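You operate a simulated robot arm through the tools that you are given. There is no shell and no other tool. Be economical: measure what you need, move in short steps, check, and stop when the job is done.

You run a simulated robot arm. Do the job below in one go: nothing can be reset, and whatever is moved stays where it is left.

JOB
Clear the returns tray: cracked coupler to FAULTY, sound one to KEEP, then wipe the tray clean.
Fine: use the blue cloth and lay it back. What is to be rubbed or washed off counts as gone when no trace of it is left.

It is judged by the outcome, as a careful person would: the job done as asked, and still so three seconds after it is handed in. It fails if anything else is knocked over, pushed out of place, dropped, spilled or broken. Flat cloth is picked up by pressing the open fingertips on it (5 to 10 N) and closing them slowly along it; thin cloth reads only 2 to 8 mm in the jaws.

ROBOT AND FRAMES
A 7-joint arm with a two-finger parallel gripper, fixed in place. Base frame: the origin is at the foot of the arm, x ahead of it, y to its left, z up; the work surface is at about z = 85. Units: cm, degrees, N and s.
Its first joint turns from -149.0 to 149.0 degrees. Payload 3.43 kg.
The tool frame sits at the grasp point between the pads (the TCP): z along the fingers, y along the line on which they close. The tips reach 3 cm beyond it. The gripper opens to 9.4 cm. The fingers are 2.8 cm wide and 1 cm thick; the gripper's body (5 by 9.6 cm) begins 5.5 cm behind the TCP.
Orientation is that of the tool frame in the base frame, as a unit quaternion [w, x, y, z]. With the fingers straight down and closing along the base's y, the tool's x points along the base's -x, its y along +y and its z along -z.

CONTROLS
- The arm moves only by the tool nudge_tool. Its argument "commands" is a list of rows, each a list of 7 numbers: the finger opening in cm, from 0 to 9.4, then the shift along the tool's x, y, z in cm, then the turn, a rotation vector about the tool's x, y, z in degrees. In form: [[hand, x, y, z, ax, ay, az], ...]. A call has 1 to 8 rows; each row is the pose to reach, as a shift and turn from the pose commanded when the call began, along the tool's axes at that moment. A row lasts 0.2 s, in which the tool goes at most 5 cm and 8.6 degrees; a call with a longer step from one row to the next is refused whole, and so is a gripper value outside its range. Where a pose cannot be reached the arm comes as near as it can. A force on the tool above 40 N (or 10 N above the force at the start of the call, whichever is more), or a blocked arm, ends the call early, and 0.2 s more pass. Each finger travels about 4.5 cm/s and halts on what it meets, pressing with about 24 N; the grip force reading is that of the motor and also rises with nothing between the fingers. The clock runs only during rows and for 0.2 s after the last one: add rows that repeat a pose to give the fingers time. It gives the time, the measured TCP pose, the force on the tool (base axes), the opening and the grip force at its end, in the units of the frame above (readings bear some noise), with the torque about the TCP (base axes, N m) and any sound that the robot's microphone picked up.
- Cameras (640 x 400 px; columns grow to the right, rows downward): "scene" is fixed at [40.09, -50, 159.34]; the picture's right is [-0.27, -0.96, 0.00], its down [-0.83, 0.23, -0.51] and it looks along [0.49, -0.14, -0.86] (base axes); focal length 362 px, centre (320, 200). "wrist" rides on the gripper at [7.6, 1.4, -10.3] in the tool frame; the picture's right is [-0.18, 0.98, 0.00], its down [-0.75, -0.14, -0.64] and it looks along [-0.63, -0.12, 0.77] (tool axes); focal length 243 px, centre (320, 200). There is no depth. A picture from a camera that has moved, and an enlarged one, comes with that camera's place and axes in the base frame and with its lens.
- get_image(camera): a new picture of that camera. No time passes.
- enlarge(camera, box): a new picture of the part [left, top, right, bottom] of that camera's present view, enlarged. No time passes.
- finish_job(): hands the job in; it is judged then, once.

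Work in short steps. Places have to be worked out from the pictures, the camera data and where the tool is seen: move nearer, look again, correct. Check each grasp and each placing, and mend what went wrong. You have 120 turns and 84 pictures in all, those below and enlarged ones among them. Open the gripper and draw the arm clear of the work before you hand the job in, unless the task says otherwise; then end with one line.

The tools are called after "Emit:" as name(argument=value, ...) on one line, values as JSON. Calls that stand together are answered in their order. nudge_tool: Moves the arm, as the interface text tells. Its arguments: {"type":"object","properties":{"commands":{"type":"array"}},"required":["commands"]} The other tools are called the same way: get_image (camera) takes a picture; enlarge (camera, box) takes an enlarged picture of a part of a camera's view; finish_job () hands the job in.

At the start:

```text
time_s: 0.0
ee_pos: [94.36, -29.42, 114.45]
ee_rot: [0.0, 0.0, 1.0, 0.0]
ft_force: [0.6, 0.0, -0.7]
wrist_torque: [0.02, 0.0, 0.01]
grip_width: 9.4
finger_force: 0.0
```

scene: 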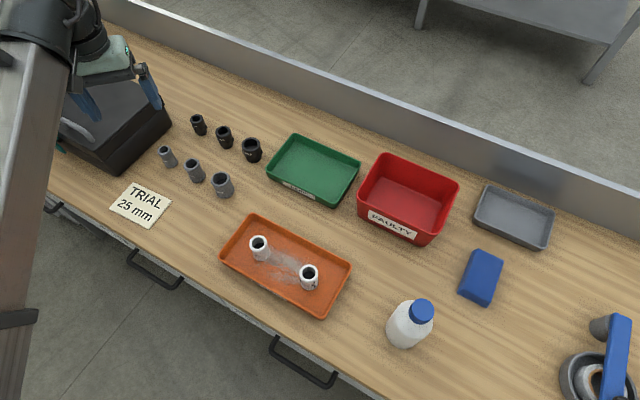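
wrist: 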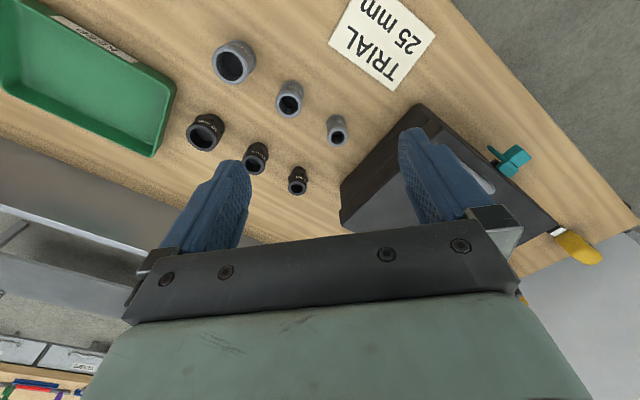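

I start by looking closely at the tray with the two white couplers, and at the bins and cloth.

Emit:
enlarge(camera="scene", box=[210, 200, 360, 320])

Emit:
enlarge(camera="scene", box=[350, 140, 640, 400])

Emit:
enlarge(camera="scene", box=[100, 100, 370, 230])

```text
3.33 times, centred on (285, 260) of scene
camera zoom: at [40.09, -50.0, 159.34], right [-0.27, -0.96, 0.0], down [-0.83, 0.23, -0.51], along [0.49, -0.14, -0.86], focal length 1206 px, centre (437, 0)
```

zoom: 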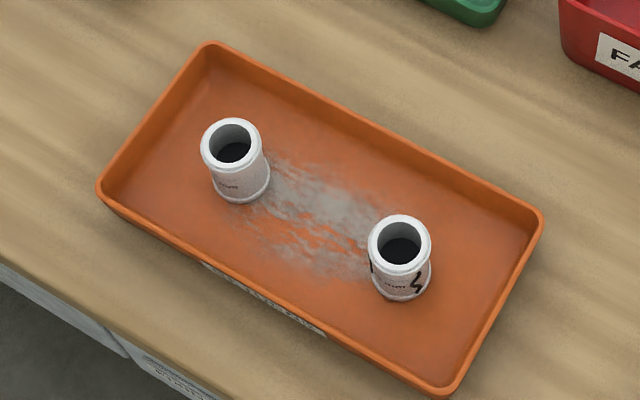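

```text
1.54 times, centred on (495, 270) of scene
camera zoom: at [40.09, -50.0, 159.34], right [-0.27, -0.96, 0.0], down [-0.83, 0.23, -0.51], along [0.49, -0.14, -0.86], focal length 557 px, centre (51, 92)
```

zoom: 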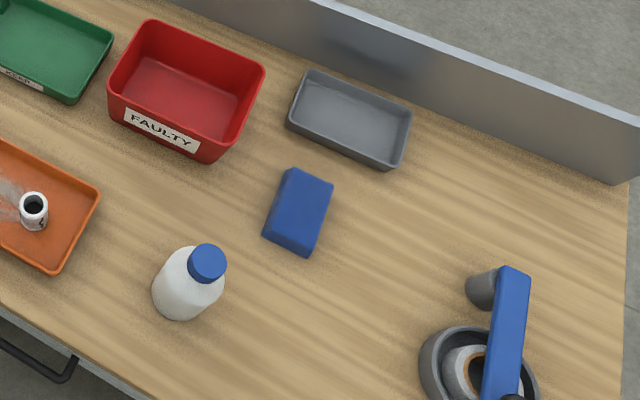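

```text
2.37 times, centred on (235, 165) of scene
camera zoom: at [40.09, -50.0, 159.34], right [-0.27, -0.96, 0.0], down [-0.83, 0.23, -0.51], along [0.49, -0.14, -0.86], focal length 858 px, centre (522, 283)
```

zoom: 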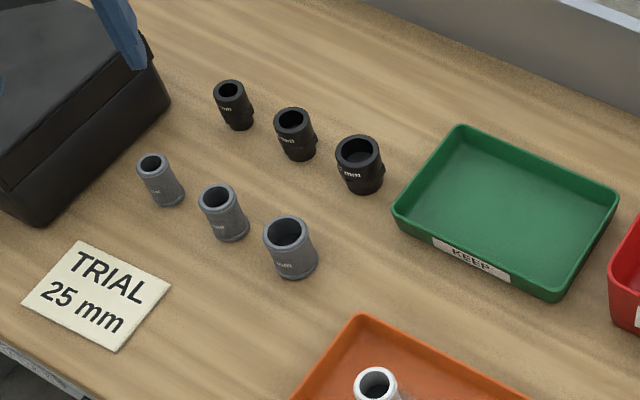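

The right-hand coupler carries the zig-zag crack mark, and I'll check both from closer. By my estimate the tray centre is near (69,-50) with its long side at 45°. KEEP is near (91,-63), FAULTY near (78,-82) and the cloth near (54,-89). I'm moving the tool inward of the tray to look with the wrist camera.

Emit:
nudge_tool(commands=[[9.4, 4.3, -1.2, 1, 0, 0, 5.6], [9.4, 8.6, -2.4, 2, 0, 0, 11.2], [9.4, 12.9, -3.6, 3, 0, 0, 16.8], [9.4, 17.2, -4.8, 4, 0, 0, 22.4], [9.4, 21.5, -6, 5, 0, 0, 28], [9.4, 25.8, -7.2, 6, 0, 0, 33.6], [9.4, 30.1, -8.4, 7, 0, 0, 39.2], [9.4, 34.4, -9.6, 8, 0, 0, 45]])

Emit:
get_image(camera="wrist")

```text
time_s: 1.8
ee_pos: [59.69, -38.58, 106.52]
ee_rot: [0.0, 0.383, 0.924, 0.0]
ft_force: [0.8, -0.3, -0.5]
wrist_torque: [0.01, 0.03, -0.01]
grip_width: 9.38
finger_force: 0.1
```

```text
78 pictures are left
camera wrist: at [55.26, -32.37, 116.71], right [0.83, 0.56, 0.0], down [0.43, -0.63, 0.64], along [0.36, -0.53, -0.77], focal length 243 px, centre (320, 200)
```

wrist: 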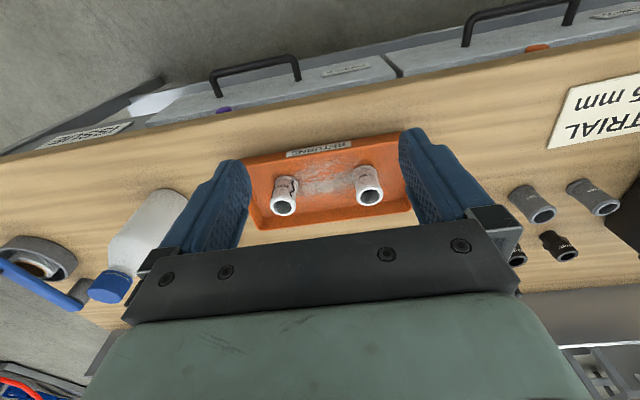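

Where the scene and wrist rays cross, the coupler tops are at z≈90, with A near (73.0,-46.2) and B near (64.0,-54.6). I'll inspect the faults up close.

Emit:
enlarge(camera="wrist", box=[240, 130, 420, 235])

```text
3.56 times, centred on (330, 182) of wrist
camera zoom: at [55.26, -32.37, 116.71], right [0.83, 0.56, 0.0], down [0.43, -0.63, 0.64], along [0.36, -0.53, -0.77], focal length 863 px, centre (284, 262)
```

zoom: 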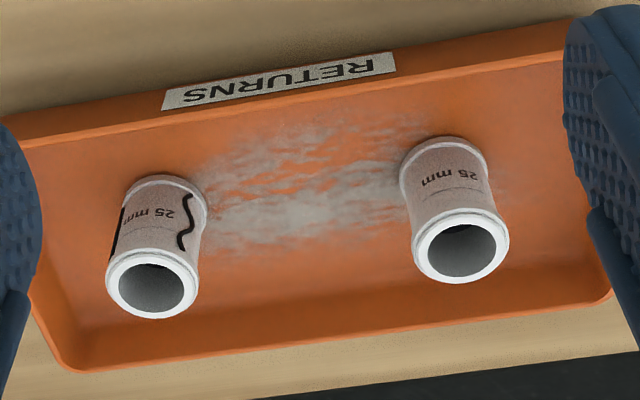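

B on the right in the scene view is cracked (two dark cracks) and A is sound. The bins lie beyond the straight-down reach, so I'll test a 25° outward tilt high above FAULTY before grasping anything.

Emit:
nudge_tool(commands=[[9.4, -4.3, -2, 0.2, 0, -3.1, 0], [9.4, -8.6, -4, 0.4, 0, -6.2, 0], [9.4, -12.9, -6, 0.7, 0, -9.3, 0], [9.4, -17.2, -8, 1, 0, -12.4, 0], [9.4, -21.5, -10, 1.3, 0, -15.5, 0], [9.4, -25.8, -12, 1.6, 0, -18.6, 0], [9.4, -30.1, -14, 1.9, 0, -21.8, 0], [9.4, -34.4, -16, 2.2, 0, -25, 0]])

Emit:
get_image(camera="wrist")

Emit:
get_image(camera="scene")

```text
time_s: 3.6
ee_pos: [73.03, -74.42, 103.96]
ee_rot: [0.2, 0.374, 0.902, -0.083]
ft_force: [0.3, 0.4, 0.7]
wrist_torque: [0.0, -0.05, 0.0]
grip_width: 9.39
finger_force: 0.1
```

```text
76 pictures are left
camera wrist: at [66.15, -65.6, 109.95], right [0.81, 0.58, 0.08], down [0.19, -0.39, 0.9], along [0.55, -0.72, -0.43], focal length 243 px, centre (320, 200)
```

wrist: 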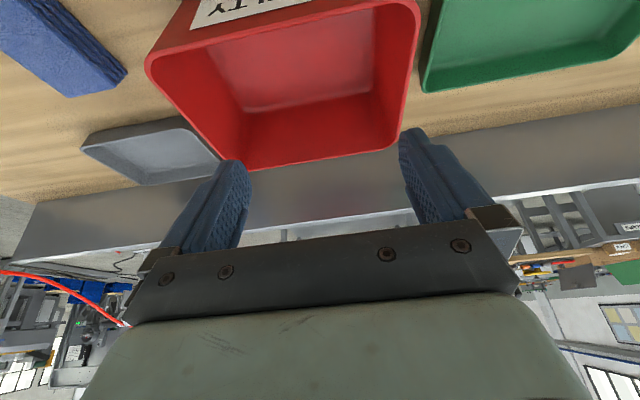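

```text
75 pictures are left
```

scene: 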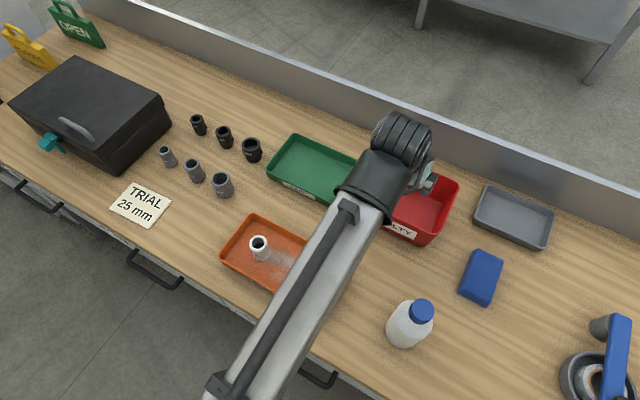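

The tilted pose is reachable. FAULTY's rim comes out at z≈95.5 with the bin centre near (74,-78). I'll look at the hand's outline for parts that could catch the rim.

Emit:
enlarge(camera="scene", box=[330, 100, 490, 250])

```text
2.67 times, centred on (410, 175) of scene
camera zoom: at [40.09, -50.0, 159.34], right [-0.27, -0.96, 0.0], down [-0.83, 0.23, -0.51], along [0.49, -0.14, -0.86], focal length 965 px, centre (80, 267)
```

zoom: 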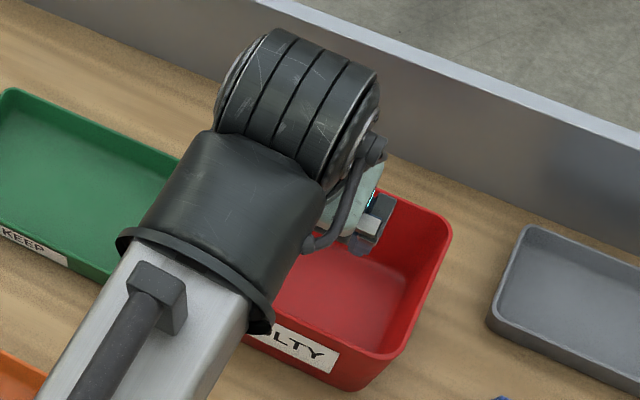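

Now I go above the cracked coupler B (64.0,-54.6) with a 20° tilt, stopping at z≈98 to check alignment.

Emit:
nudge_tool(commands=[[9.4, 4.25, 1.57, -0.6, 0, 1, 0], [9, 8.5, 3.13, -1.2, 0, 2, 0], [8.5, 12.75, 4.7, -1.8, 0, 3, 0], [8, 17, 6.27, -2.4, 0, 4, 0], [7.5, 21.24, 7.83, -3.01, 0, 5, 0], [7, 21.24, 7.83, -3.01, 0, 5, 0]])

Emit:
get_image(camera="wrist")

```text
time_s: 5.0
ee_pos: [64.13, -54.4, 97.99]
ee_rot: [0.161, 0.376, 0.91, -0.066]
ft_force: [-0.1, -0.3, -0.3]
wrist_torque: [-0.04, 0.01, -0.01]
grip_width: 7.0
finger_force: 0.1
```

```text
73 pictures are left
camera wrist: at [57.55, -45.91, 104.9], right [0.82, 0.57, 0.06], down [0.25, -0.45, 0.86], along [0.52, -0.69, -0.51], focal length 243 px, centre (320, 200)
```

wrist: 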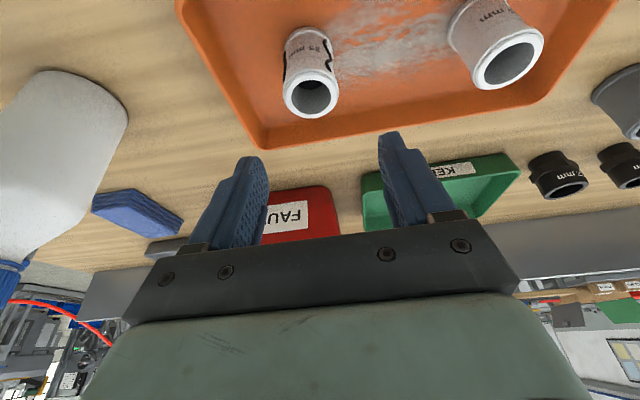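

B's top measures (63.9,-54.7), right under the tool. I'm descending vertically to z≈89.3 with the fingers open.

Emit:
nudge_tool(commands=[[7, 1, 0, 2.74, 0, 0, 0], [7, 2, 0, 5.5, 0, 0, 0], [7, 2.6, 0, 7.15, 0, 0, 0], [7, 2.98, 0, 8.18, 0, 0, 0]])

Emit:
get_image(camera="wrist")

```text
time_s: 6.0
ee_pos: [63.93, -54.44, 89.28]
ee_rot: [0.16, 0.377, 0.91, -0.066]
ft_force: [0.4, -0.4, 1.2]
wrist_torque: [-0.01, 0.01, -0.01]
grip_width: 7.02
finger_force: 0.0
```

```text
72 pictures are left
camera wrist: at [57.43, -45.98, 96.17], right [0.82, 0.57, 0.06], down [0.25, -0.45, 0.86], along [0.52, -0.69, -0.5], focal length 243 px, centre (320, 200)
```

wrist: 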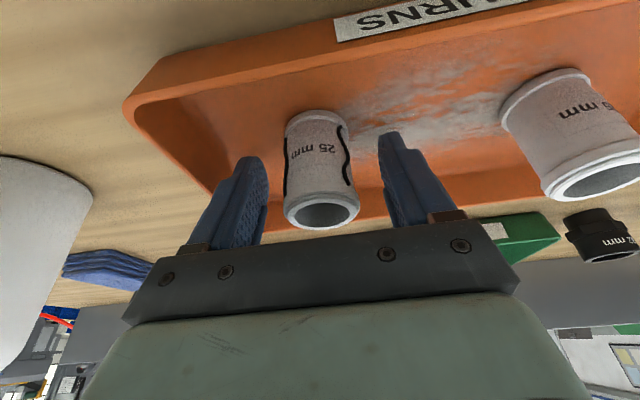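

The coupler sits between the pads, so I'm closing on it.

Emit:
nudge_tool(commands=[[5.5, 0, 0, 0, 0, 0, 0], [4.5, 0, 0, 0, 0, 0, 0], [3.5, 0, 0, 0, 0, 0, 0], [3, 0, 0, 0, 0, 0, 0], [3, 0, 0, 0, 0, 0, 0]])

Emit:
get_image(camera="wrist")

```text
time_s: 7.2
ee_pos: [64.02, -54.57, 89.3]
ee_rot: [0.161, 0.376, 0.91, -0.066]
ft_force: [-0.2, 0.0, 0.0]
wrist_torque: [0.01, -0.03, 0.0]
grip_width: 3.37
finger_force: 24.1
```

```text
71 pictures are left
camera wrist: at [57.44, -45.98, 96.21], right [0.82, 0.57, 0.06], down [0.25, -0.45, 0.86], along [0.52, -0.69, -0.5], focal length 243 px, centre (320, 200)
```

wrist: 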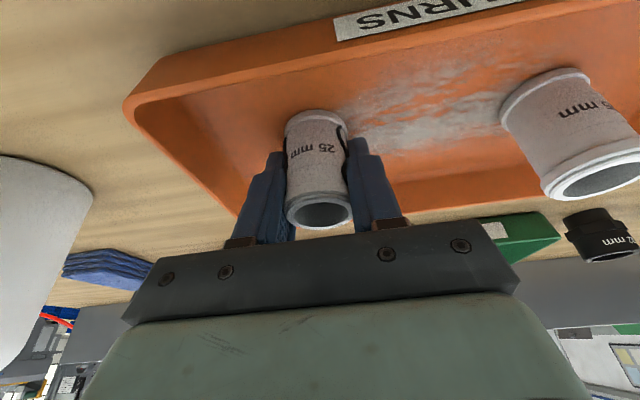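

It is gripped at 3.4 cm with 24 N. I'm lifting 14 cm straight up and then carrying it toward FAULTY.

Emit:
nudge_tool(commands=[[3, -1.6, 0, -4.39, 0, 0, 0], [3, -3.2, 0, -8.77, 0, 0, 0], [3, -4.79, 0, -13.16, 0, 0, 0], [3, -8.96, -1.7, -11.64, 0, 0, 0], [3, -13.13, -3.4, -10.12, 0, 0, 0], [3, -17.3, -5.1, -8.6, 0, 0, 0], [3, -21.47, -6.8, -7.08, 0, 0, 0], [3, -25.64, -8.5, -5.56, 0, 0, 0]])

Emit:
get_image(camera="wrist")

Emit:
get_image(camera="scene")

```text
time_s: 9.0
ee_pos: [73.71, -76.26, 103.31]
ee_rot: [0.16, 0.376, 0.91, -0.067]
ft_force: [-0.2, -0.5, 0.0]
wrist_torque: [-0.05, -0.01, 0.02]
grip_width: 3.39
finger_force: 24.1
```

```text
70 pictures are left
camera wrist: at [67.23, -67.73, 110.24], right [0.82, 0.57, 0.06], down [0.25, -0.45, 0.86], along [0.52, -0.69, -0.5], focal length 243 px, centre (320, 200)
```

wrist: 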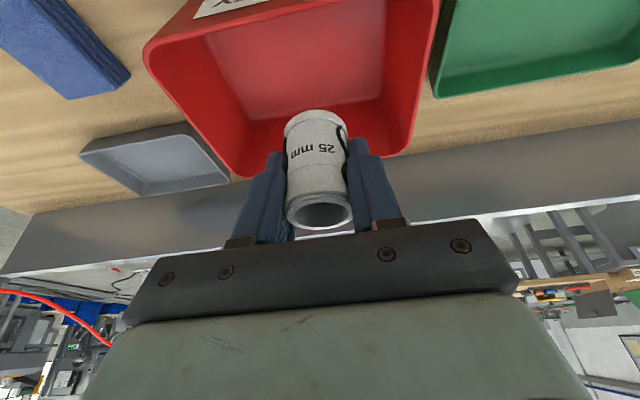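

```text
69 pictures are left
```

scene: 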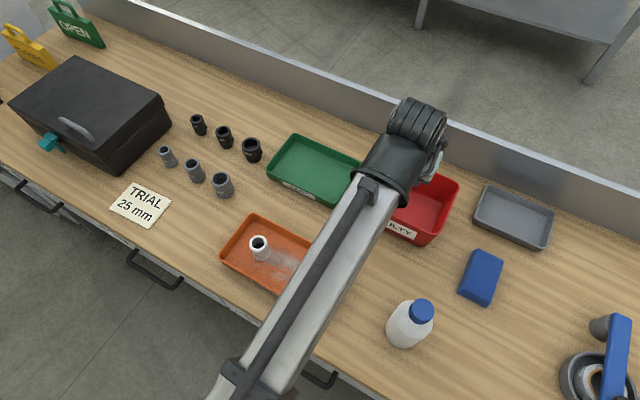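

The pose is good. I'm shifting to (74.8,-79) and lowering to z≈95 to check clearance to the walls.

Emit:
nudge_tool(commands=[[3, -2.52, -1.13, 0.92, 0, 0, 0], [3, -1.5, -1.13, 3.7, 0, 0, 0], [3, -0.5, -1.13, 6.5, 0, 0, 0], [3, 0.32, -1.13, 8.72, 0, 0, 0]])

Emit:
get_image(camera="wrist")

Emit:
enlarge(camera="scene", box=[330, 100, 490, 250])

```text
time_s: 10.0
ee_pos: [74.69, -78.8, 94.95]
ee_rot: [0.16, 0.376, 0.91, -0.066]
ft_force: [0.0, 0.4, -0.5]
wrist_torque: [0.0, 0.01, 0.01]
grip_width: 3.37
finger_force: 24.4
```

```text
68 pictures are left
camera wrist: at [68.12, -70.34, 101.87], right [0.82, 0.57, 0.06], down [0.25, -0.45, 0.86], along [0.52, -0.69, -0.5], focal length 243 px, centre (320, 200)
```

wrist: 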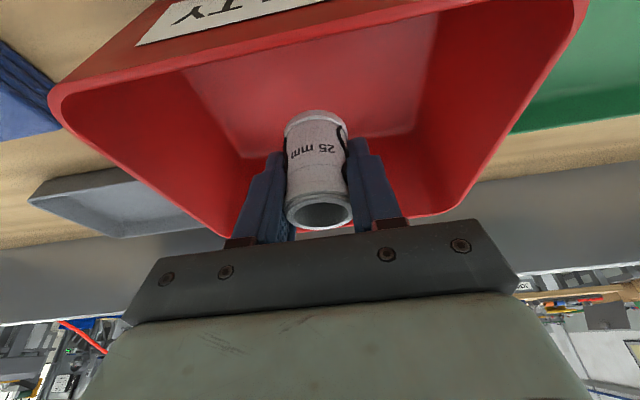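

```text
2.67 times, centred on (410, 175) of scene
camera zoom: at [40.09, -50.0, 159.34], right [-0.27, -0.96, 0.0], down [-0.83, 0.23, -0.51], along [0.49, -0.14, -0.86], focal length 965 px, centre (80, 267)
```

zoom: 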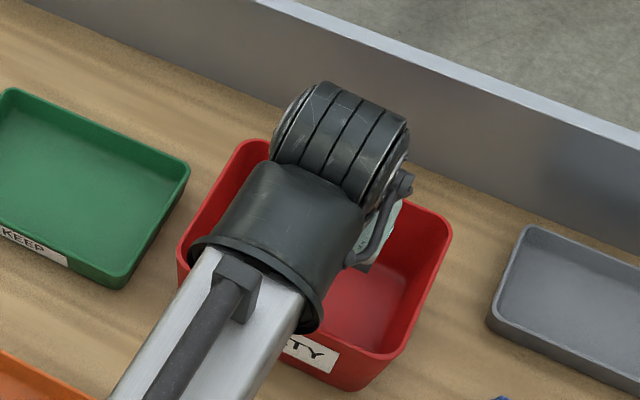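

All clear. I'm lowering to z≈90.3, just above where I expect the bin floor.

Emit:
nudge_tool(commands=[[3, 0.5, 0, 1.4, 0, 0, 0], [3, 1, 0, 2.8, 0, 0, 0], [3, 1.4, 0, 3.8, 0, 0, 0], [3, 1.6, 0, 4.37, 0, 0, 0]])

Emit:
get_image(camera="wrist")

```text
time_s: 11.0
ee_pos: [74.71, -78.99, 90.21]
ee_rot: [0.16, 0.377, 0.91, -0.067]
ft_force: [0.6, 0.2, -0.5]
wrist_torque: [0.01, 0.0, 0.01]
grip_width: 3.36
finger_force: 23.5
```

```text
66 pictures are left
camera wrist: at [68.15, -70.46, 97.18], right [0.82, 0.57, 0.06], down [0.25, -0.44, 0.86], along [0.52, -0.69, -0.5], focal length 243 px, centre (320, 200)
```

wrist: 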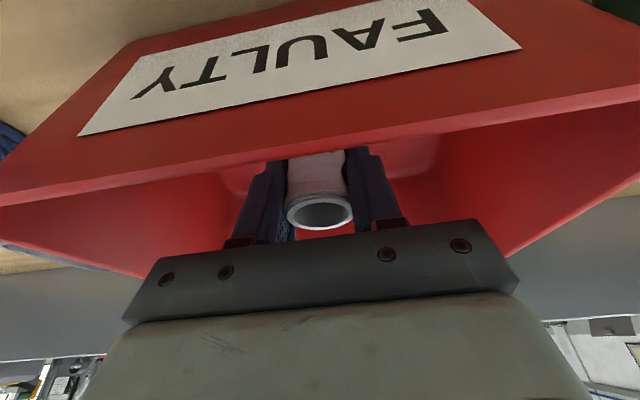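

No contact so far. I'm lowering in small steps until the force shows the coupler touching the floor.

Emit:
nudge_tool(commands=[[3, 0.1, 0, 0.28, 0, 0, 0], [3, 0.2, 0, 0.56, 0, 0, 0], [3, 0.27, 0, 0.75, 0, 0, 0]])

```text
time_s: 11.8
ee_pos: [74.81, -78.94, 89.39]
ee_rot: [0.161, 0.377, 0.91, -0.067]
ft_force: [1.1, 0.0, 0.4]
wrist_torque: [0.01, 0.0, -0.02]
grip_width: 3.37
finger_force: 23.9
```

Emit:
nudge_tool(commands=[[3, 0.05, 0, 0.14, 0, 0, 0], [3, 0.1, 0, 0.28, 0, 0, 0]])

```text
time_s: 12.4
ee_pos: [74.76, -78.91, 89.41]
ee_rot: [0.161, 0.378, 0.909, -0.067]
ft_force: [-1.2, -0.6, 8.8]
wrist_torque: [0.03, 0.11, -0.03]
grip_width: 3.34
finger_force: 23.5
```

Contact shows as 8.8 N upward, so I'm opening a little to release and then rising straight up out of the bin.

Emit:
nudge_tool(commands=[[4, -0.05, 0, -0.14, 0, 0, 0], [5, -0.05, 0, -0.14, 0, 0, 0], [6, -0.05, 0, -0.14, 0, 0, 0], [6, -0.05, 0, -0.14, 0, 0, 0]])

Emit:
nudge_tool(commands=[[6, -1, 0, -2.74, 0, 0, 0], [6, -2, 0, -5.5, 0, 0, 0], [6, -3.6, 0, -9.87, 0, 0, 0], [6, -5.1, 0, -14.1, 0, 0, 0]])

Emit:
get_image(camera="wrist")

```text
time_s: 13.4
ee_pos: [74.67, -78.81, 89.41]
ee_rot: [0.16, 0.378, 0.91, -0.067]
ft_force: [-0.2, -0.7, 0.0]
wrist_torque: [-0.02, 0.0, 0.01]
grip_width: 5.99
finger_force: 0.0
```

```text
time_s: 14.4
ee_pos: [74.84, -79.26, 104.2]
ee_rot: [0.16, 0.378, 0.91, -0.066]
ft_force: [0.3, 0.5, 0.6]
wrist_torque: [-0.01, 0.03, 0.02]
grip_width: 6.0
finger_force: 0.0
```

```text
65 pictures are left
camera wrist: at [68.22, -70.71, 111.23], right [0.82, 0.57, 0.06], down [0.25, -0.45, 0.86], along [0.52, -0.69, -0.51], focal length 243 px, centre (320, 200)
```

wrist: 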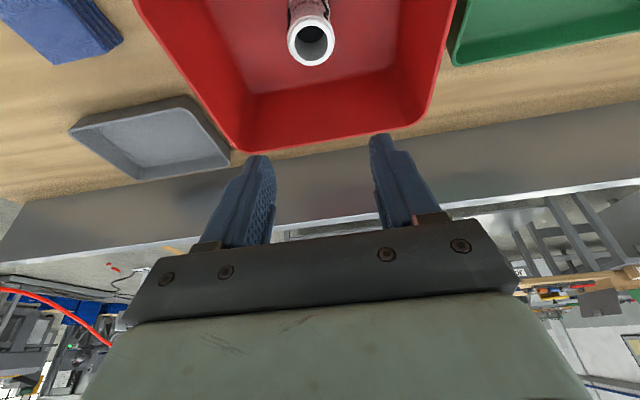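

The cracked coupler stands in FAULTY. Next I go above sound coupler A at (73.0,-46.2).

Emit:
nudge_tool(commands=[[6, 3.59, 3.13, -0.9, 0, 0, 0], [6, 7.17, 6.26, -1.8, 0, 0, 0], [6.5, 10.76, 9.39, -2.7, 0, 0, 0], [7, 14.34, 12.53, -3.1, 0, 0, 0], [7, 17.93, 15.66, -3.3, 0, 0, 0], [7, 21.5, 18.79, -3, 0, 0, 0], [7, 25.1, 21.92, -2.55, 0, 0, 0]])

Emit:
get_image(camera="wrist")

```text
time_s: 16.0
ee_pos: [72.82, -45.96, 98.21]
ee_rot: [0.16, 0.377, 0.91, -0.066]
ft_force: [-0.4, -0.5, 0.3]
wrist_torque: [0.0, -0.02, -0.01]
grip_width: 7.0
finger_force: 0.1
```

```text
64 pictures are left
camera wrist: at [66.23, -37.44, 105.25], right [0.82, 0.57, 0.06], down [0.25, -0.45, 0.86], along [0.52, -0.69, -0.5], focal length 243 px, centre (320, 200)
```

wrist: 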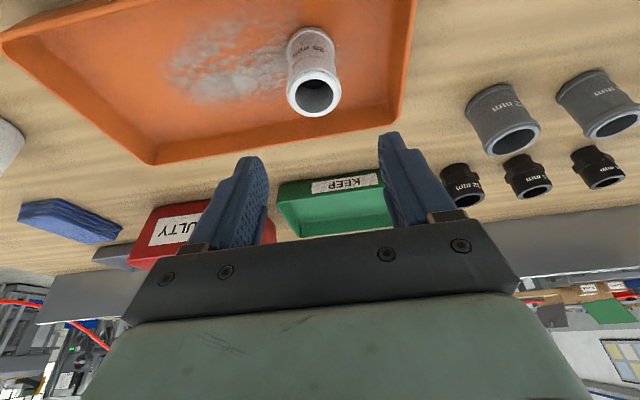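

A's top measures (73.0,-46.4), so I'm descending on it and closing.

Emit:
nudge_tool(commands=[[7, 0.9, 0, 2.74, 0, 0, 0], [7, 1.8, 0, 5.5, 0, 0, 0], [7, 2.5, 0, 7.4, 0, 0, 0], [7, 2.84, -0.07, 8.44, 0, 0, 0]])

Emit:
nudge_tool(commands=[[5.5, 0, 0, 0, 0, 0, 0], [4.5, 0, 0, 0, 0, 0, 0], [3.5, 0, 0, 0, 0, 0, 0], [3, 0, 0, 0, 0, 0, 0], [3, 0, 0, 0, 0, 0, 0]])

Emit:
get_image(camera="wrist")

```text
time_s: 17.0
ee_pos: [73.12, -46.45, 89.24]
ee_rot: [0.161, 0.377, 0.91, -0.067]
ft_force: [0.4, -1.2, 0.4]
wrist_torque: [0.01, -0.02, 0.01]
grip_width: 7.0
finger_force: 0.1
```

```text
time_s: 18.2
ee_pos: [73.01, -46.48, 89.35]
ee_rot: [0.161, 0.377, 0.91, -0.066]
ft_force: [-0.5, 0.1, -0.6]
wrist_torque: [-0.03, 0.02, 0.01]
grip_width: 3.46
finger_force: 24.0
```

```text
63 pictures are left
camera wrist: at [66.57, -37.9, 96.11], right [0.82, 0.57, 0.06], down [0.25, -0.45, 0.86], along [0.52, -0.69, -0.5], focal length 243 px, centre (320, 200)
```

wrist: 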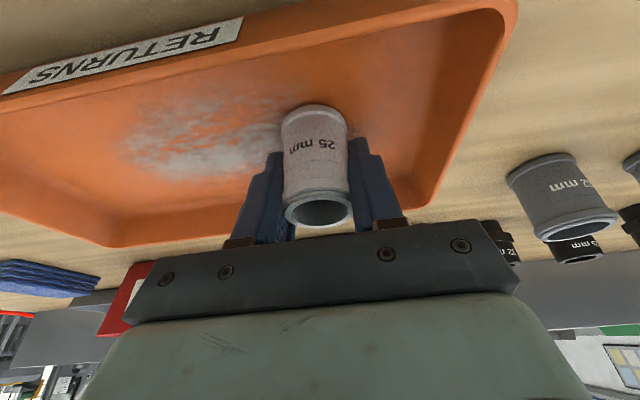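

It is held at 3.5 cm. I'm lifting 9 cm and carrying it outward over KEEP at (88.3,-61.3).

Emit:
nudge_tool(commands=[[3, -1.5, 0, -4.2, 0, 0, 0], [3, -3.08, 0, -8.46, 0, 0, 0], [3, -7.09, 0.06, -7, 0, 0, 0], [3, -11.1, 0.12, -5.54, 0, 0, 0], [3, -15.1, 0.18, -4.1, 0, 0, 0], [3, -19.1, 0.24, -2.62, 0, 0, 0], [3, -23.13, 0.28, -1.16, 0, 0, 0]])

Emit:
get_image(camera="wrist")

Emit:
get_image(camera="scene")

```text
time_s: 19.8
ee_pos: [88.3, -61.01, 98.09]
ee_rot: [0.16, 0.377, 0.91, -0.067]
ft_force: [-0.3, -0.4, 0.0]
wrist_torque: [-0.01, -0.01, 0.01]
grip_width: 3.42
finger_force: 24.0
```

```text
62 pictures are left
camera wrist: at [81.73, -52.51, 104.93], right [0.82, 0.57, 0.06], down [0.25, -0.45, 0.86], along [0.52, -0.69, -0.5], focal length 243 px, centre (320, 200)
```

wrist: 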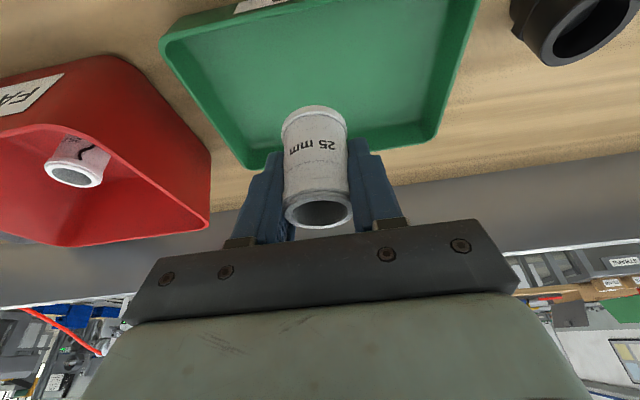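

```text
61 pictures are left
```

scene: 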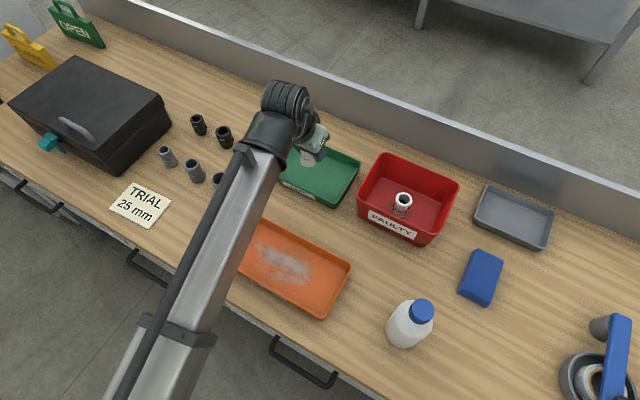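

A is well inside KEEP's outline. I'm lowering to z≈89.8 and then creeping to contact.

Emit:
nudge_tool(commands=[[3, 0.9, 0, 2.5, 0, 0, 0], [3, 1.8, 0, 5, 0, 0, 0], [3, 2.5, 0, 6.8, 0, 0, 0], [3, 2.88, 0, 7.9, 0, 0, 0]])

Emit:
nudge_tool(commands=[[3, 0.06, 0, 0.17, 0, 0, 0], [3, 0.12, 0, 0.34, 0, 0, 0], [3, 0.17, 0, 0.45, 0, 0, 0]])

```text
time_s: 20.8
ee_pos: [88.25, -61.43, 90.0]
ee_rot: [0.16, 0.377, 0.91, -0.067]
ft_force: [0.0, 0.5, 0.1]
wrist_torque: [0.01, 0.0, 0.01]
grip_width: 3.41
finger_force: 24.1
```

```text
time_s: 21.6
ee_pos: [88.3, -61.28, 89.41]
ee_rot: [0.16, 0.377, 0.91, -0.067]
ft_force: [0.0, 0.9, 0.1]
wrist_torque: [0.01, 0.01, -0.01]
grip_width: 3.43
finger_force: 24.3
```

Emit:
nudge_tool(commands=[[3, 0.05, 0, 0.14, 0, 0, 0], [3, 0.09, 0, 0.25, 0, 0, 0]])

```text
time_s: 22.2
ee_pos: [88.35, -61.34, 89.09]
ee_rot: [0.162, 0.376, 0.91, -0.066]
ft_force: [0.7, 1.0, 10.1]
wrist_torque: [0.05, 0.02, -0.06]
grip_width: 3.4
finger_force: 23.9
```

Contact reads 10 N, so I'm releasing and rising.

Emit:
nudge_tool(commands=[[4, -0.05, 0, -0.14, 0, 0, 0], [5, -0.05, 0, -0.14, 0, 0, 0], [6, -0.05, 0, -0.14, 0, 0, 0], [6, -0.05, 0, -0.14, 0, 0, 0]])

Emit:
nudge_tool(commands=[[6, -1, 0, -2.74, 0, 0, 0], [6, -2, 0, -5.5, 0, 0, 0], [6, -3.6, 0, -9.87, 0, 0, 0], [6, -5.1, 0, -14.1, 0, 0, 0]])

Emit:
get_image(camera="wrist")

```text
time_s: 23.2
ee_pos: [88.2, -61.33, 89.34]
ee_rot: [0.16, 0.377, 0.91, -0.066]
ft_force: [-0.1, -0.1, 0.1]
wrist_torque: [0.01, -0.01, 0.01]
grip_width: 5.99
finger_force: 0.0
```

```text
time_s: 24.2
ee_pos: [88.23, -61.25, 104.19]
ee_rot: [0.16, 0.377, 0.91, -0.067]
ft_force: [0.8, -0.9, -1.1]
wrist_torque: [0.02, -0.02, 0.03]
grip_width: 6.01
finger_force: 0.0
```

```text
60 pictures are left
camera wrist: at [81.66, -52.72, 111.19], right [0.82, 0.57, 0.06], down [0.25, -0.45, 0.86], along [0.52, -0.69, -0.51], focal length 243 px, centre (320, 200)
```

wrist: 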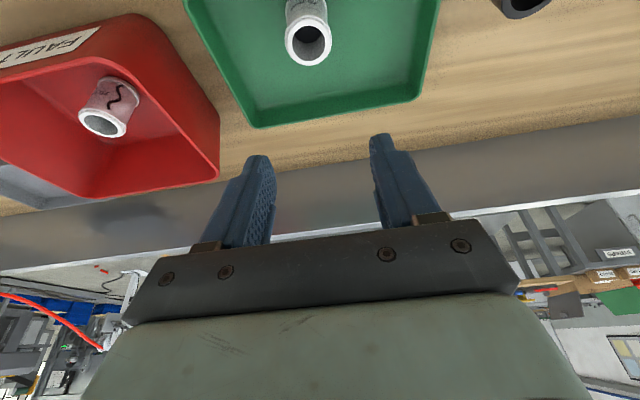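

The sound coupler stands in KEEP. The cloth is a folded stack near (55,-88.7), about 10×5.6 cm with its short side along the tool's y. The bottle is near (49,-69.5) with its top at z≈101, so I move high toward the cloth to look at it.

Emit:
nudge_tool(commands=[[6, 1, -4.5, -0.6, 0, 0, 0], [6, 2, -9, -1.2, 0, 0, 0], [6, 3, -13.5, -1.8, 0, 0, 0], [6, 4, -18, -2.4, 0, 0, 0], [6, 5, -22.5, -3, 0, 0, 0], [6, 6, -27, -3.6, 0, 0, 0], [6, 7, -31.5, -4.2, 0, 0, 0], [6, 8, -36, -4.8, 0, 0, 0]])

Emit:
get_image(camera="wrist")

Emit:
get_image(camera="scene")

```text
time_s: 26.0
ee_pos: [56.21, -79.95, 106.32]
ee_rot: [0.161, 0.376, 0.91, -0.067]
ft_force: [0.3, 0.5, 0.0]
wrist_torque: [0.03, 0.0, -0.04]
grip_width: 6.0
finger_force: 0.1
```

```text
59 pictures are left
camera wrist: at [49.79, -71.54, 113.22], right [0.82, 0.57, 0.06], down [0.25, -0.45, 0.86], along [0.52, -0.69, -0.5], focal length 243 px, centre (320, 200)
```

wrist: 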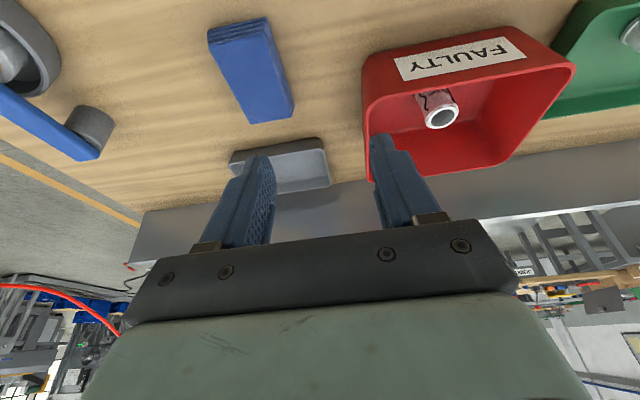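

```text
58 pictures are left
```

scene: 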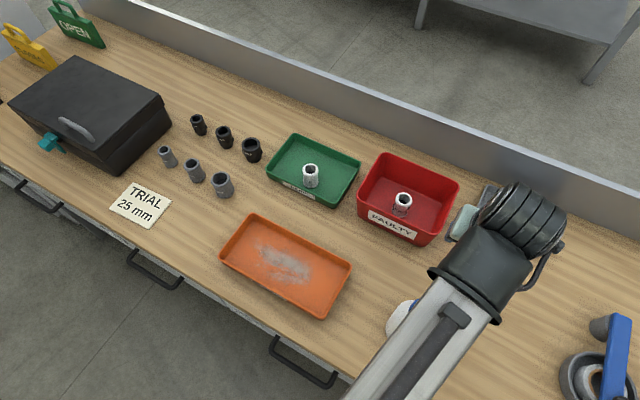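

Emit:
enlarge(camera="wrist", box=[180, 0, 340, 140])

```text
2.86 times, centred on (260, 70) of wrist
camera zoom: at [49.79, -71.54, 113.22], right [0.82, 0.57, 0.06], down [0.25, -0.45, 0.86], along [0.52, -0.69, -0.5], focal length 693 px, centre (491, 571)
```

zoom: 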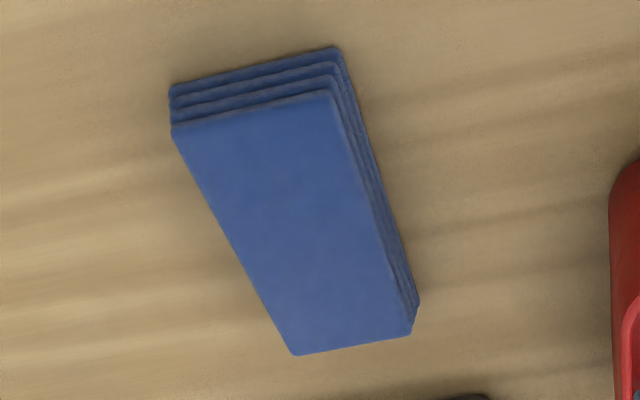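

The cloth is a four-layer folded pad, about 10.3×5.8 cm and 2.5 cm thick, centred at (55.0,-89.0). I'll grip it across its short side with the fingertips about 1 cm off the table. First I hover at z≈99 with a 12° tilt.

Emit:
nudge_tool(commands=[[6.5, -0.7, -1.8, 2.2, 0, 2, 0], [7, -1.35, -3.6, 4.4, 0, 4, 0], [7.5, -2, -5.4, 6.6, 0, 6, 0], [8, -2.7, -7.25, 8.76, 0, 8, 0]])

Emit:
get_image(camera="wrist")

Emit:
get_image(camera="scene")

```text
time_s: 27.0
ee_pos: [55.42, -89.23, 98.78]
ee_rot: [0.096, 0.381, 0.919, -0.04]
ft_force: [0.4, 0.1, 0.7]
wrist_torque: [-0.02, 0.04, 0.0]
grip_width: 8.01
finger_force: 0.1
```

```text
56 pictures are left
camera wrist: at [49.58, -81.43, 107.12], right [0.82, 0.57, 0.04], down [0.33, -0.53, 0.78], along [0.47, -0.63, -0.62], focal length 243 px, centre (320, 200)
```

wrist: 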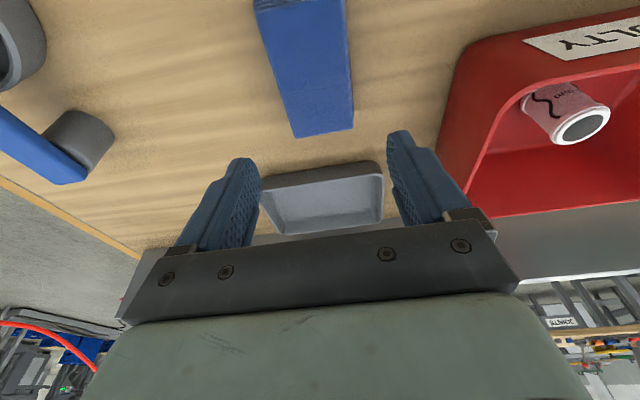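

```text
55 pictures are left
```

scene: 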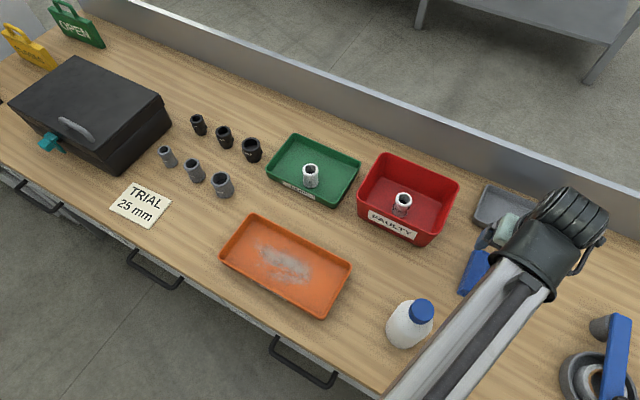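

Alignment is good. I'm descending to z≈89.3 with the jaws at 8 cm, astride the pad.

Emit:
nudge_tool(commands=[[8, 0.8, 0, 3.2, 0, 0, 0], [8, 1.5, 0, 6.4, 0, 0, 0], [8, 1.9, 0, 8.2, 0, 0, 0], [8, 2.18, 0, 9.25, 0, 0, 0]])

Emit:
get_image(camera="wrist")

Emit:
get_image(camera="scene")

```text
time_s: 28.0
ee_pos: [54.97, -89.02, 89.05]
ee_rot: [0.097, 0.381, 0.919, -0.04]
ft_force: [0.9, 0.5, -0.8]
wrist_torque: [-0.01, -0.03, 0.01]
grip_width: 8.01
finger_force: 0.1
```

```text
54 pictures are left
camera wrist: at [49.15, -81.3, 97.39], right [0.82, 0.57, 0.04], down [0.33, -0.53, 0.78], along [0.47, -0.63, -0.62], focal length 243 px, centre (320, 200)
```

wrist: 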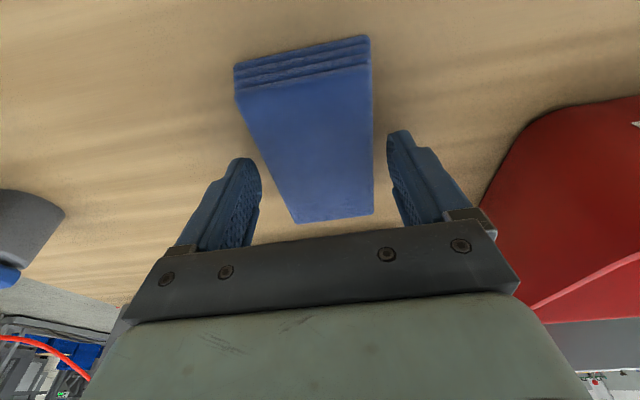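

```text
53 pictures are left
```

scene: 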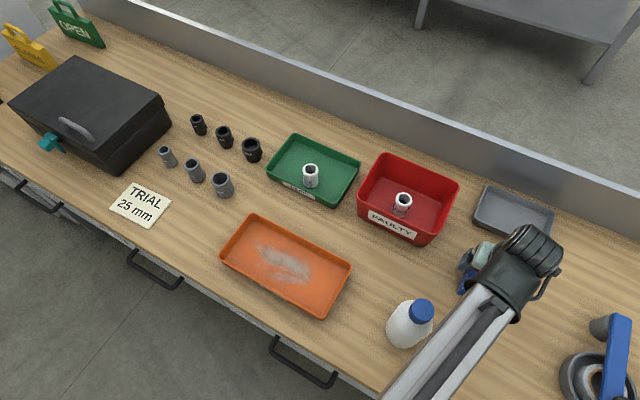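

The fingers straddle the pad and the bottle is clear of the arm. I'm closing slowly.

Emit:
nudge_tool(commands=[[7.2, 0, 0, 0, 0, 0, 0], [6.6, 0, 0, 0, 0, 0, 0], [6, 0, 0, 0, 0, 0, 0], [5.5, 0, 0, 0, 0, 0, 0], [5, 0, 0, 0, 0, 0, 0], [5, 0, 0, 0, 0, 0, 0]])

Emit:
get_image(camera="wrist")

```text
time_s: 29.4
ee_pos: [54.91, -89.08, 89.14]
ee_rot: [0.096, 0.381, 0.919, -0.04]
ft_force: [1.4, -0.2, 0.5]
wrist_torque: [0.01, 0.03, 0.0]
grip_width: 6.38
finger_force: 24.5
```

```text
52 pictures are left
camera wrist: at [49.16, -81.3, 97.41], right [0.82, 0.57, 0.04], down [0.33, -0.53, 0.78], along [0.47, -0.63, -0.62], focal length 243 px, centre (320, 200)
```

wrist: 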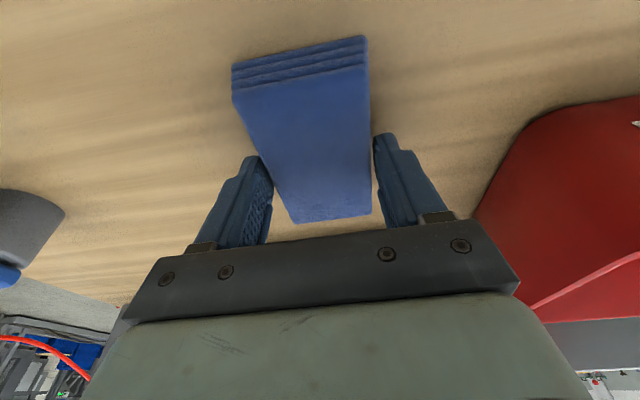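

The pad holds like a block at 6.4 cm and 24 N. I'm lifting it and recording the lay-back pose (54.95,-89.05, z 89.1).

Emit:
nudge_tool(commands=[[5, -0.3, 0, -1.5, 0, 0, 0], [5, -1.2, 0, -5.5, 0, 0, 0], [5, -2.1, 0, -9.8, 0, 0, 0], [5, -3, 0, -14, 0, 0, 0]])

Emit:
get_image(camera="wrist")

```text
time_s: 30.4
ee_pos: [54.82, -89.0, 103.33]
ee_rot: [0.097, 0.381, 0.919, -0.04]
ft_force: [-0.1, 0.9, -1.2]
wrist_torque: [0.03, 0.0, 0.01]
grip_width: 6.39
finger_force: 23.9
```

```text
51 pictures are left
camera wrist: at [49.13, -81.23, 111.73], right [0.82, 0.57, 0.04], down [0.33, -0.53, 0.78], along [0.47, -0.63, -0.62], focal length 243 px, centre (320, 200)
```

wrist: 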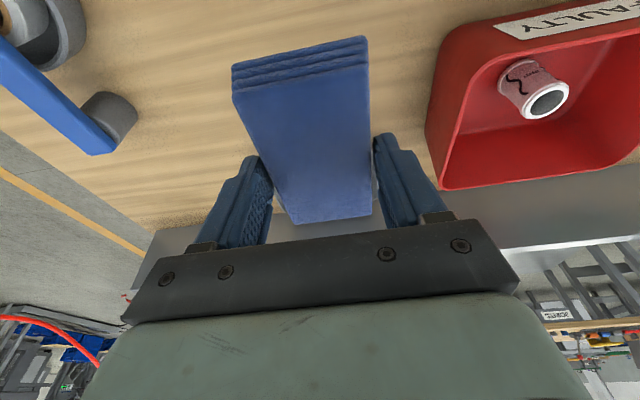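

The pad is held. The tray floor is only about as wide as the pad is long, so I'll carry the pad over the tray while turning it toward 90°, so that its length lies along the tray.

Emit:
nudge_tool(commands=[[5, 2.12, 4.2, -0.84, -1.75, 0, -8.2], [5, 4.25, 8.4, -1.68, -3.5, 0, -16.4], [5, 6.37, 12.6, -2.51, -5.25, 0, -24.6], [5, 8.5, 16.8, -3.35, -7, 0, -32.8], [5, 10.6, 21, -4.19, -8.75, 0, -41], [5, 12.75, 25.2, -5, -10.5, 0, -49.2], [5, 14.9, 29.4, -5.86, -12.25, 0, -57.4], [5, 17, 33.6, -6.7, -14, 0, -65.6]])

Emit:
get_image(camera="wrist")

Emit:
get_image(camera="scene")

```text
time_s: 32.2
ee_pos: [66.2, -52.36, 106.44]
ee_rot: [0.102, -0.192, 0.976, 0.021]
ft_force: [1.1, -0.4, -0.4]
wrist_torque: [-0.01, -0.02, 0.0]
grip_width: 6.4
finger_force: 24.3
```

```text
50 pictures are left
camera wrist: at [56.7, -54.68, 114.8], right [-0.2, 0.98, 0.04], down [0.61, 0.1, 0.78], along [0.76, 0.18, -0.62], focal length 243 px, centre (320, 200)
```

wrist: 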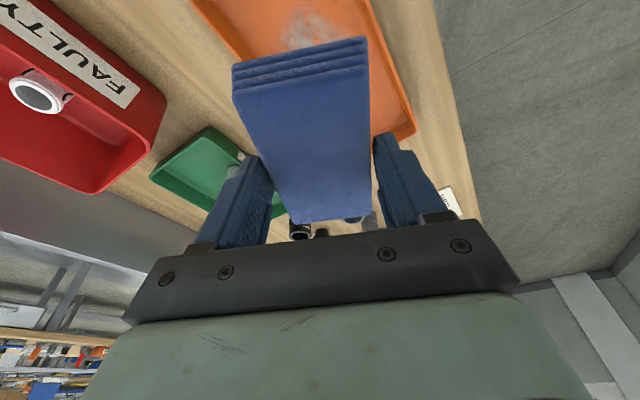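

```text
49 pictures are left
```

scene: 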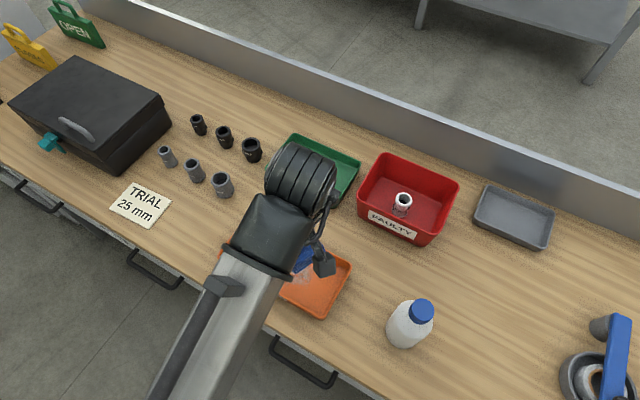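

67° of the turn is done. I'm finishing the turn and moving over the tray centre at z≈100.

Emit:
nudge_tool(commands=[[5, -0.6, 0.3, 2.3, -1.6, 0, -7.5], [5, -1.2, 0.65, 4.6, -3.2, 0, -15], [5, -1.82, 0.97, 6.83, -4.8, 0, -22.5]])

Emit:
get_image(camera="wrist")

Emit:
enlarge(camera="scene", box=[200, 180, 380, 330])

```text
time_s: 33.0
ee_pos: [68.46, -50.65, 100.22]
ee_rot: [0.096, -0.382, 0.918, 0.04]
ft_force: [0.3, -0.4, -0.6]
wrist_torque: [0.02, 0.01, -0.02]
grip_width: 6.4
finger_force: 24.4
```

```text
48 pictures are left
camera wrist: at [60.67, -56.36, 108.61], right [-0.57, 0.82, 0.04], down [0.53, 0.33, 0.79], along [0.63, 0.47, -0.62], focal length 243 px, centre (320, 200)
```

wrist: 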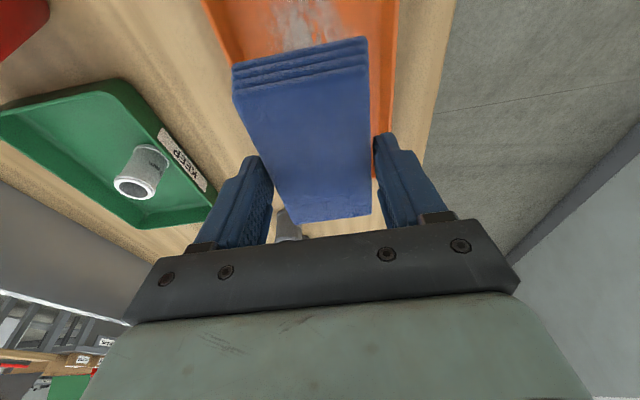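

```text
2.67 times, centred on (290, 255) of scene
camera zoom: at [40.09, -50.0, 159.34], right [-0.27, -0.96, 0.0], down [-0.83, 0.23, -0.51], along [0.49, -0.14, -0.86], focal length 965 px, centre (400, 53)
```

zoom: 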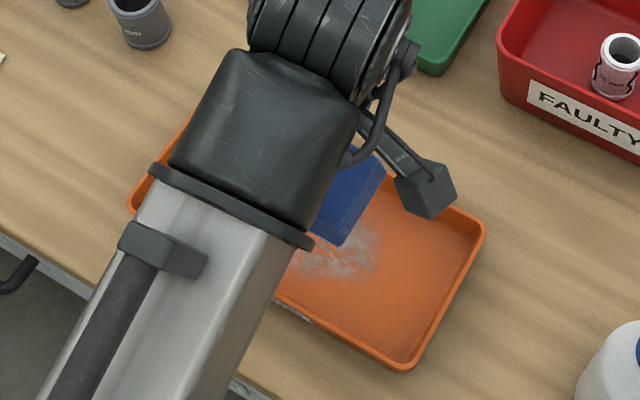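

The camera box on its bracket is a solid part, but it clears the tray. The pad is aligned with the tray, so I'm lowering to z≈90.5.

Emit:
nudge_tool(commands=[[5, 0.8, 0.1, 3.8, 0, 0, 0], [5, 1.5, 0.28, 7.1, 0, 0, 0], [5, 2.02, 0.28, 9.49, 0, 0, 0], [5, 2.02, 0.28, 9.49, 0, 0, 0]])

Emit:
get_image(camera="wrist")

Emit:
enlarge(camera="scene", box=[200, 180, 380, 330])

```text
time_s: 34.0
ee_pos: [68.27, -50.26, 90.21]
ee_rot: [0.097, -0.381, 0.919, 0.04]
ft_force: [0.1, 0.2, -0.3]
wrist_torque: [0.01, 0.0, 0.01]
grip_width: 6.38
finger_force: 24.1
```

```text
46 pictures are left
camera wrist: at [60.51, -56.07, 98.52], right [-0.57, 0.82, 0.04], down [0.53, 0.33, 0.79], along [0.63, 0.47, -0.62], focal length 243 px, centre (320, 200)
```

wrist: 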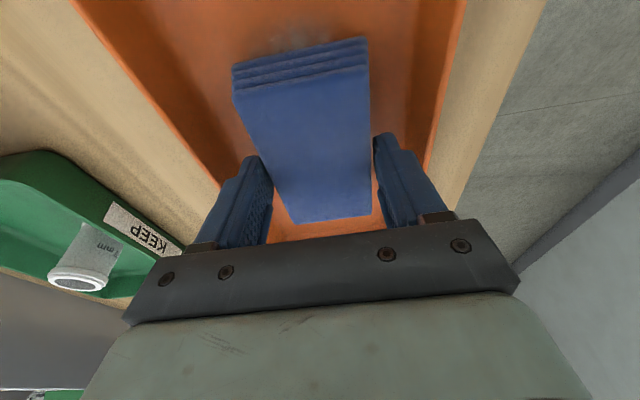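

```text
2.67 times, centred on (290, 255) of scene
camera zoom: at [40.09, -50.0, 159.34], right [-0.27, -0.96, 0.0], down [-0.83, 0.23, -0.51], along [0.49, -0.14, -0.86], focal length 965 px, centre (400, 53)
```

zoom: 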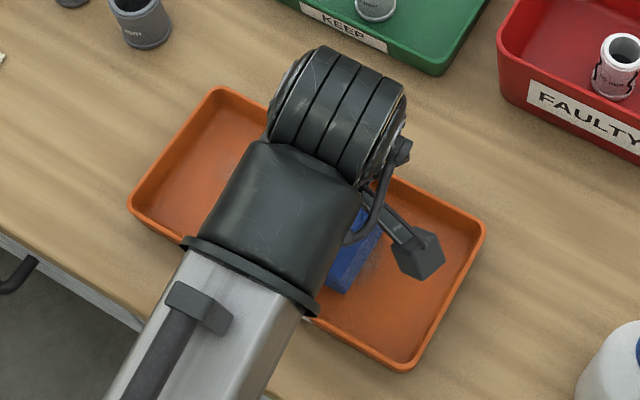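

The pad is centred in the tray. I'm creeping down to press it on the floor.

Emit:
nudge_tool(commands=[[5, 0.06, 0, 0.29, 0, 0, 0], [5, 0.12, 0, 0.59, 0, 0, 0], [5, 0.16, 0, 0.78, 0, 0, 0]])

```text
time_s: 34.8
ee_pos: [68.44, -50.26, 89.65]
ee_rot: [0.096, -0.381, 0.919, 0.041]
ft_force: [-0.3, -0.2, -0.1]
wrist_torque: [0.03, 0.02, 0.02]
grip_width: 6.39
finger_force: 24.0
```

Emit:
nudge_tool(commands=[[5, 0.04, 0, 0.2, 0, 0, 0], [5, 0.08, 0, 0.35, 0, 0, 0]])

```text
time_s: 35.4
ee_pos: [68.43, -50.25, 89.56]
ee_rot: [0.098, -0.381, 0.919, 0.039]
ft_force: [-2.6, -1.2, 30.0]
wrist_torque: [-0.01, 0.1, 0.0]
grip_width: 6.39
finger_force: 23.7
```

Contact is firm at 30 N. I'm easing off slightly and stroking along the tray's length.

Emit:
nudge_tool(commands=[[5, -0.03, 0, -0.15, 0, 0, 0], [5, -1.5, 0, 0.16, 0, 0, 0], [5, -2.96, 0, 0.47, 0, 0, 0], [5, -4.43, 0, 0.79, 0, 0, 0], [5, -5.41, 0, 0.99, 0, 0, 0]])

Emit:
get_image(camera="wrist")

Emit:
enlarge(camera="scene", box=[200, 180, 380, 330])

```text
time_s: 36.6
ee_pos: [72.25, -46.64, 89.66]
ee_rot: [0.096, -0.381, 0.919, 0.04]
ft_force: [-2.9, -3.3, 11.8]
wrist_torque: [-0.15, 0.0, 0.03]
grip_width: 6.38
finger_force: 24.3
```

```text
44 pictures are left
camera wrist: at [64.44, -52.39, 97.86], right [-0.57, 0.82, 0.04], down [0.53, 0.33, 0.79], along [0.63, 0.47, -0.62], focal length 243 px, centre (320, 200)
```

wrist: 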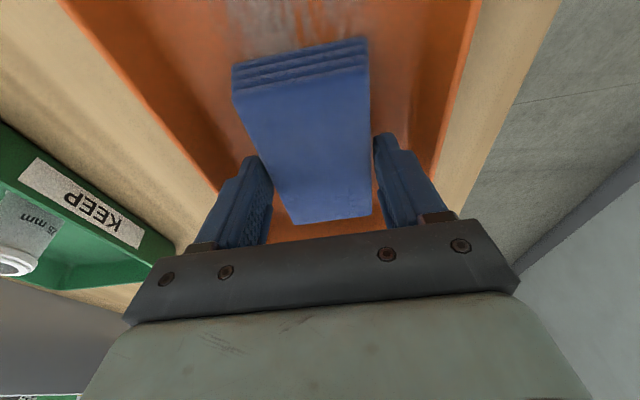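

```text
2.67 times, centred on (290, 255) of scene
camera zoom: at [40.09, -50.0, 159.34], right [-0.27, -0.96, 0.0], down [-0.83, 0.23, -0.51], along [0.49, -0.14, -0.86], focal length 965 px, centre (400, 53)
```

zoom: 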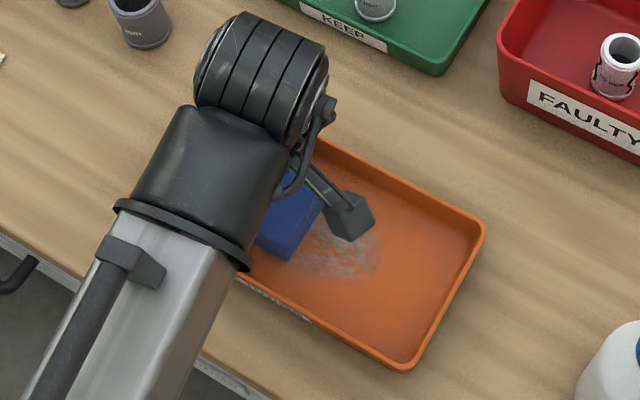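

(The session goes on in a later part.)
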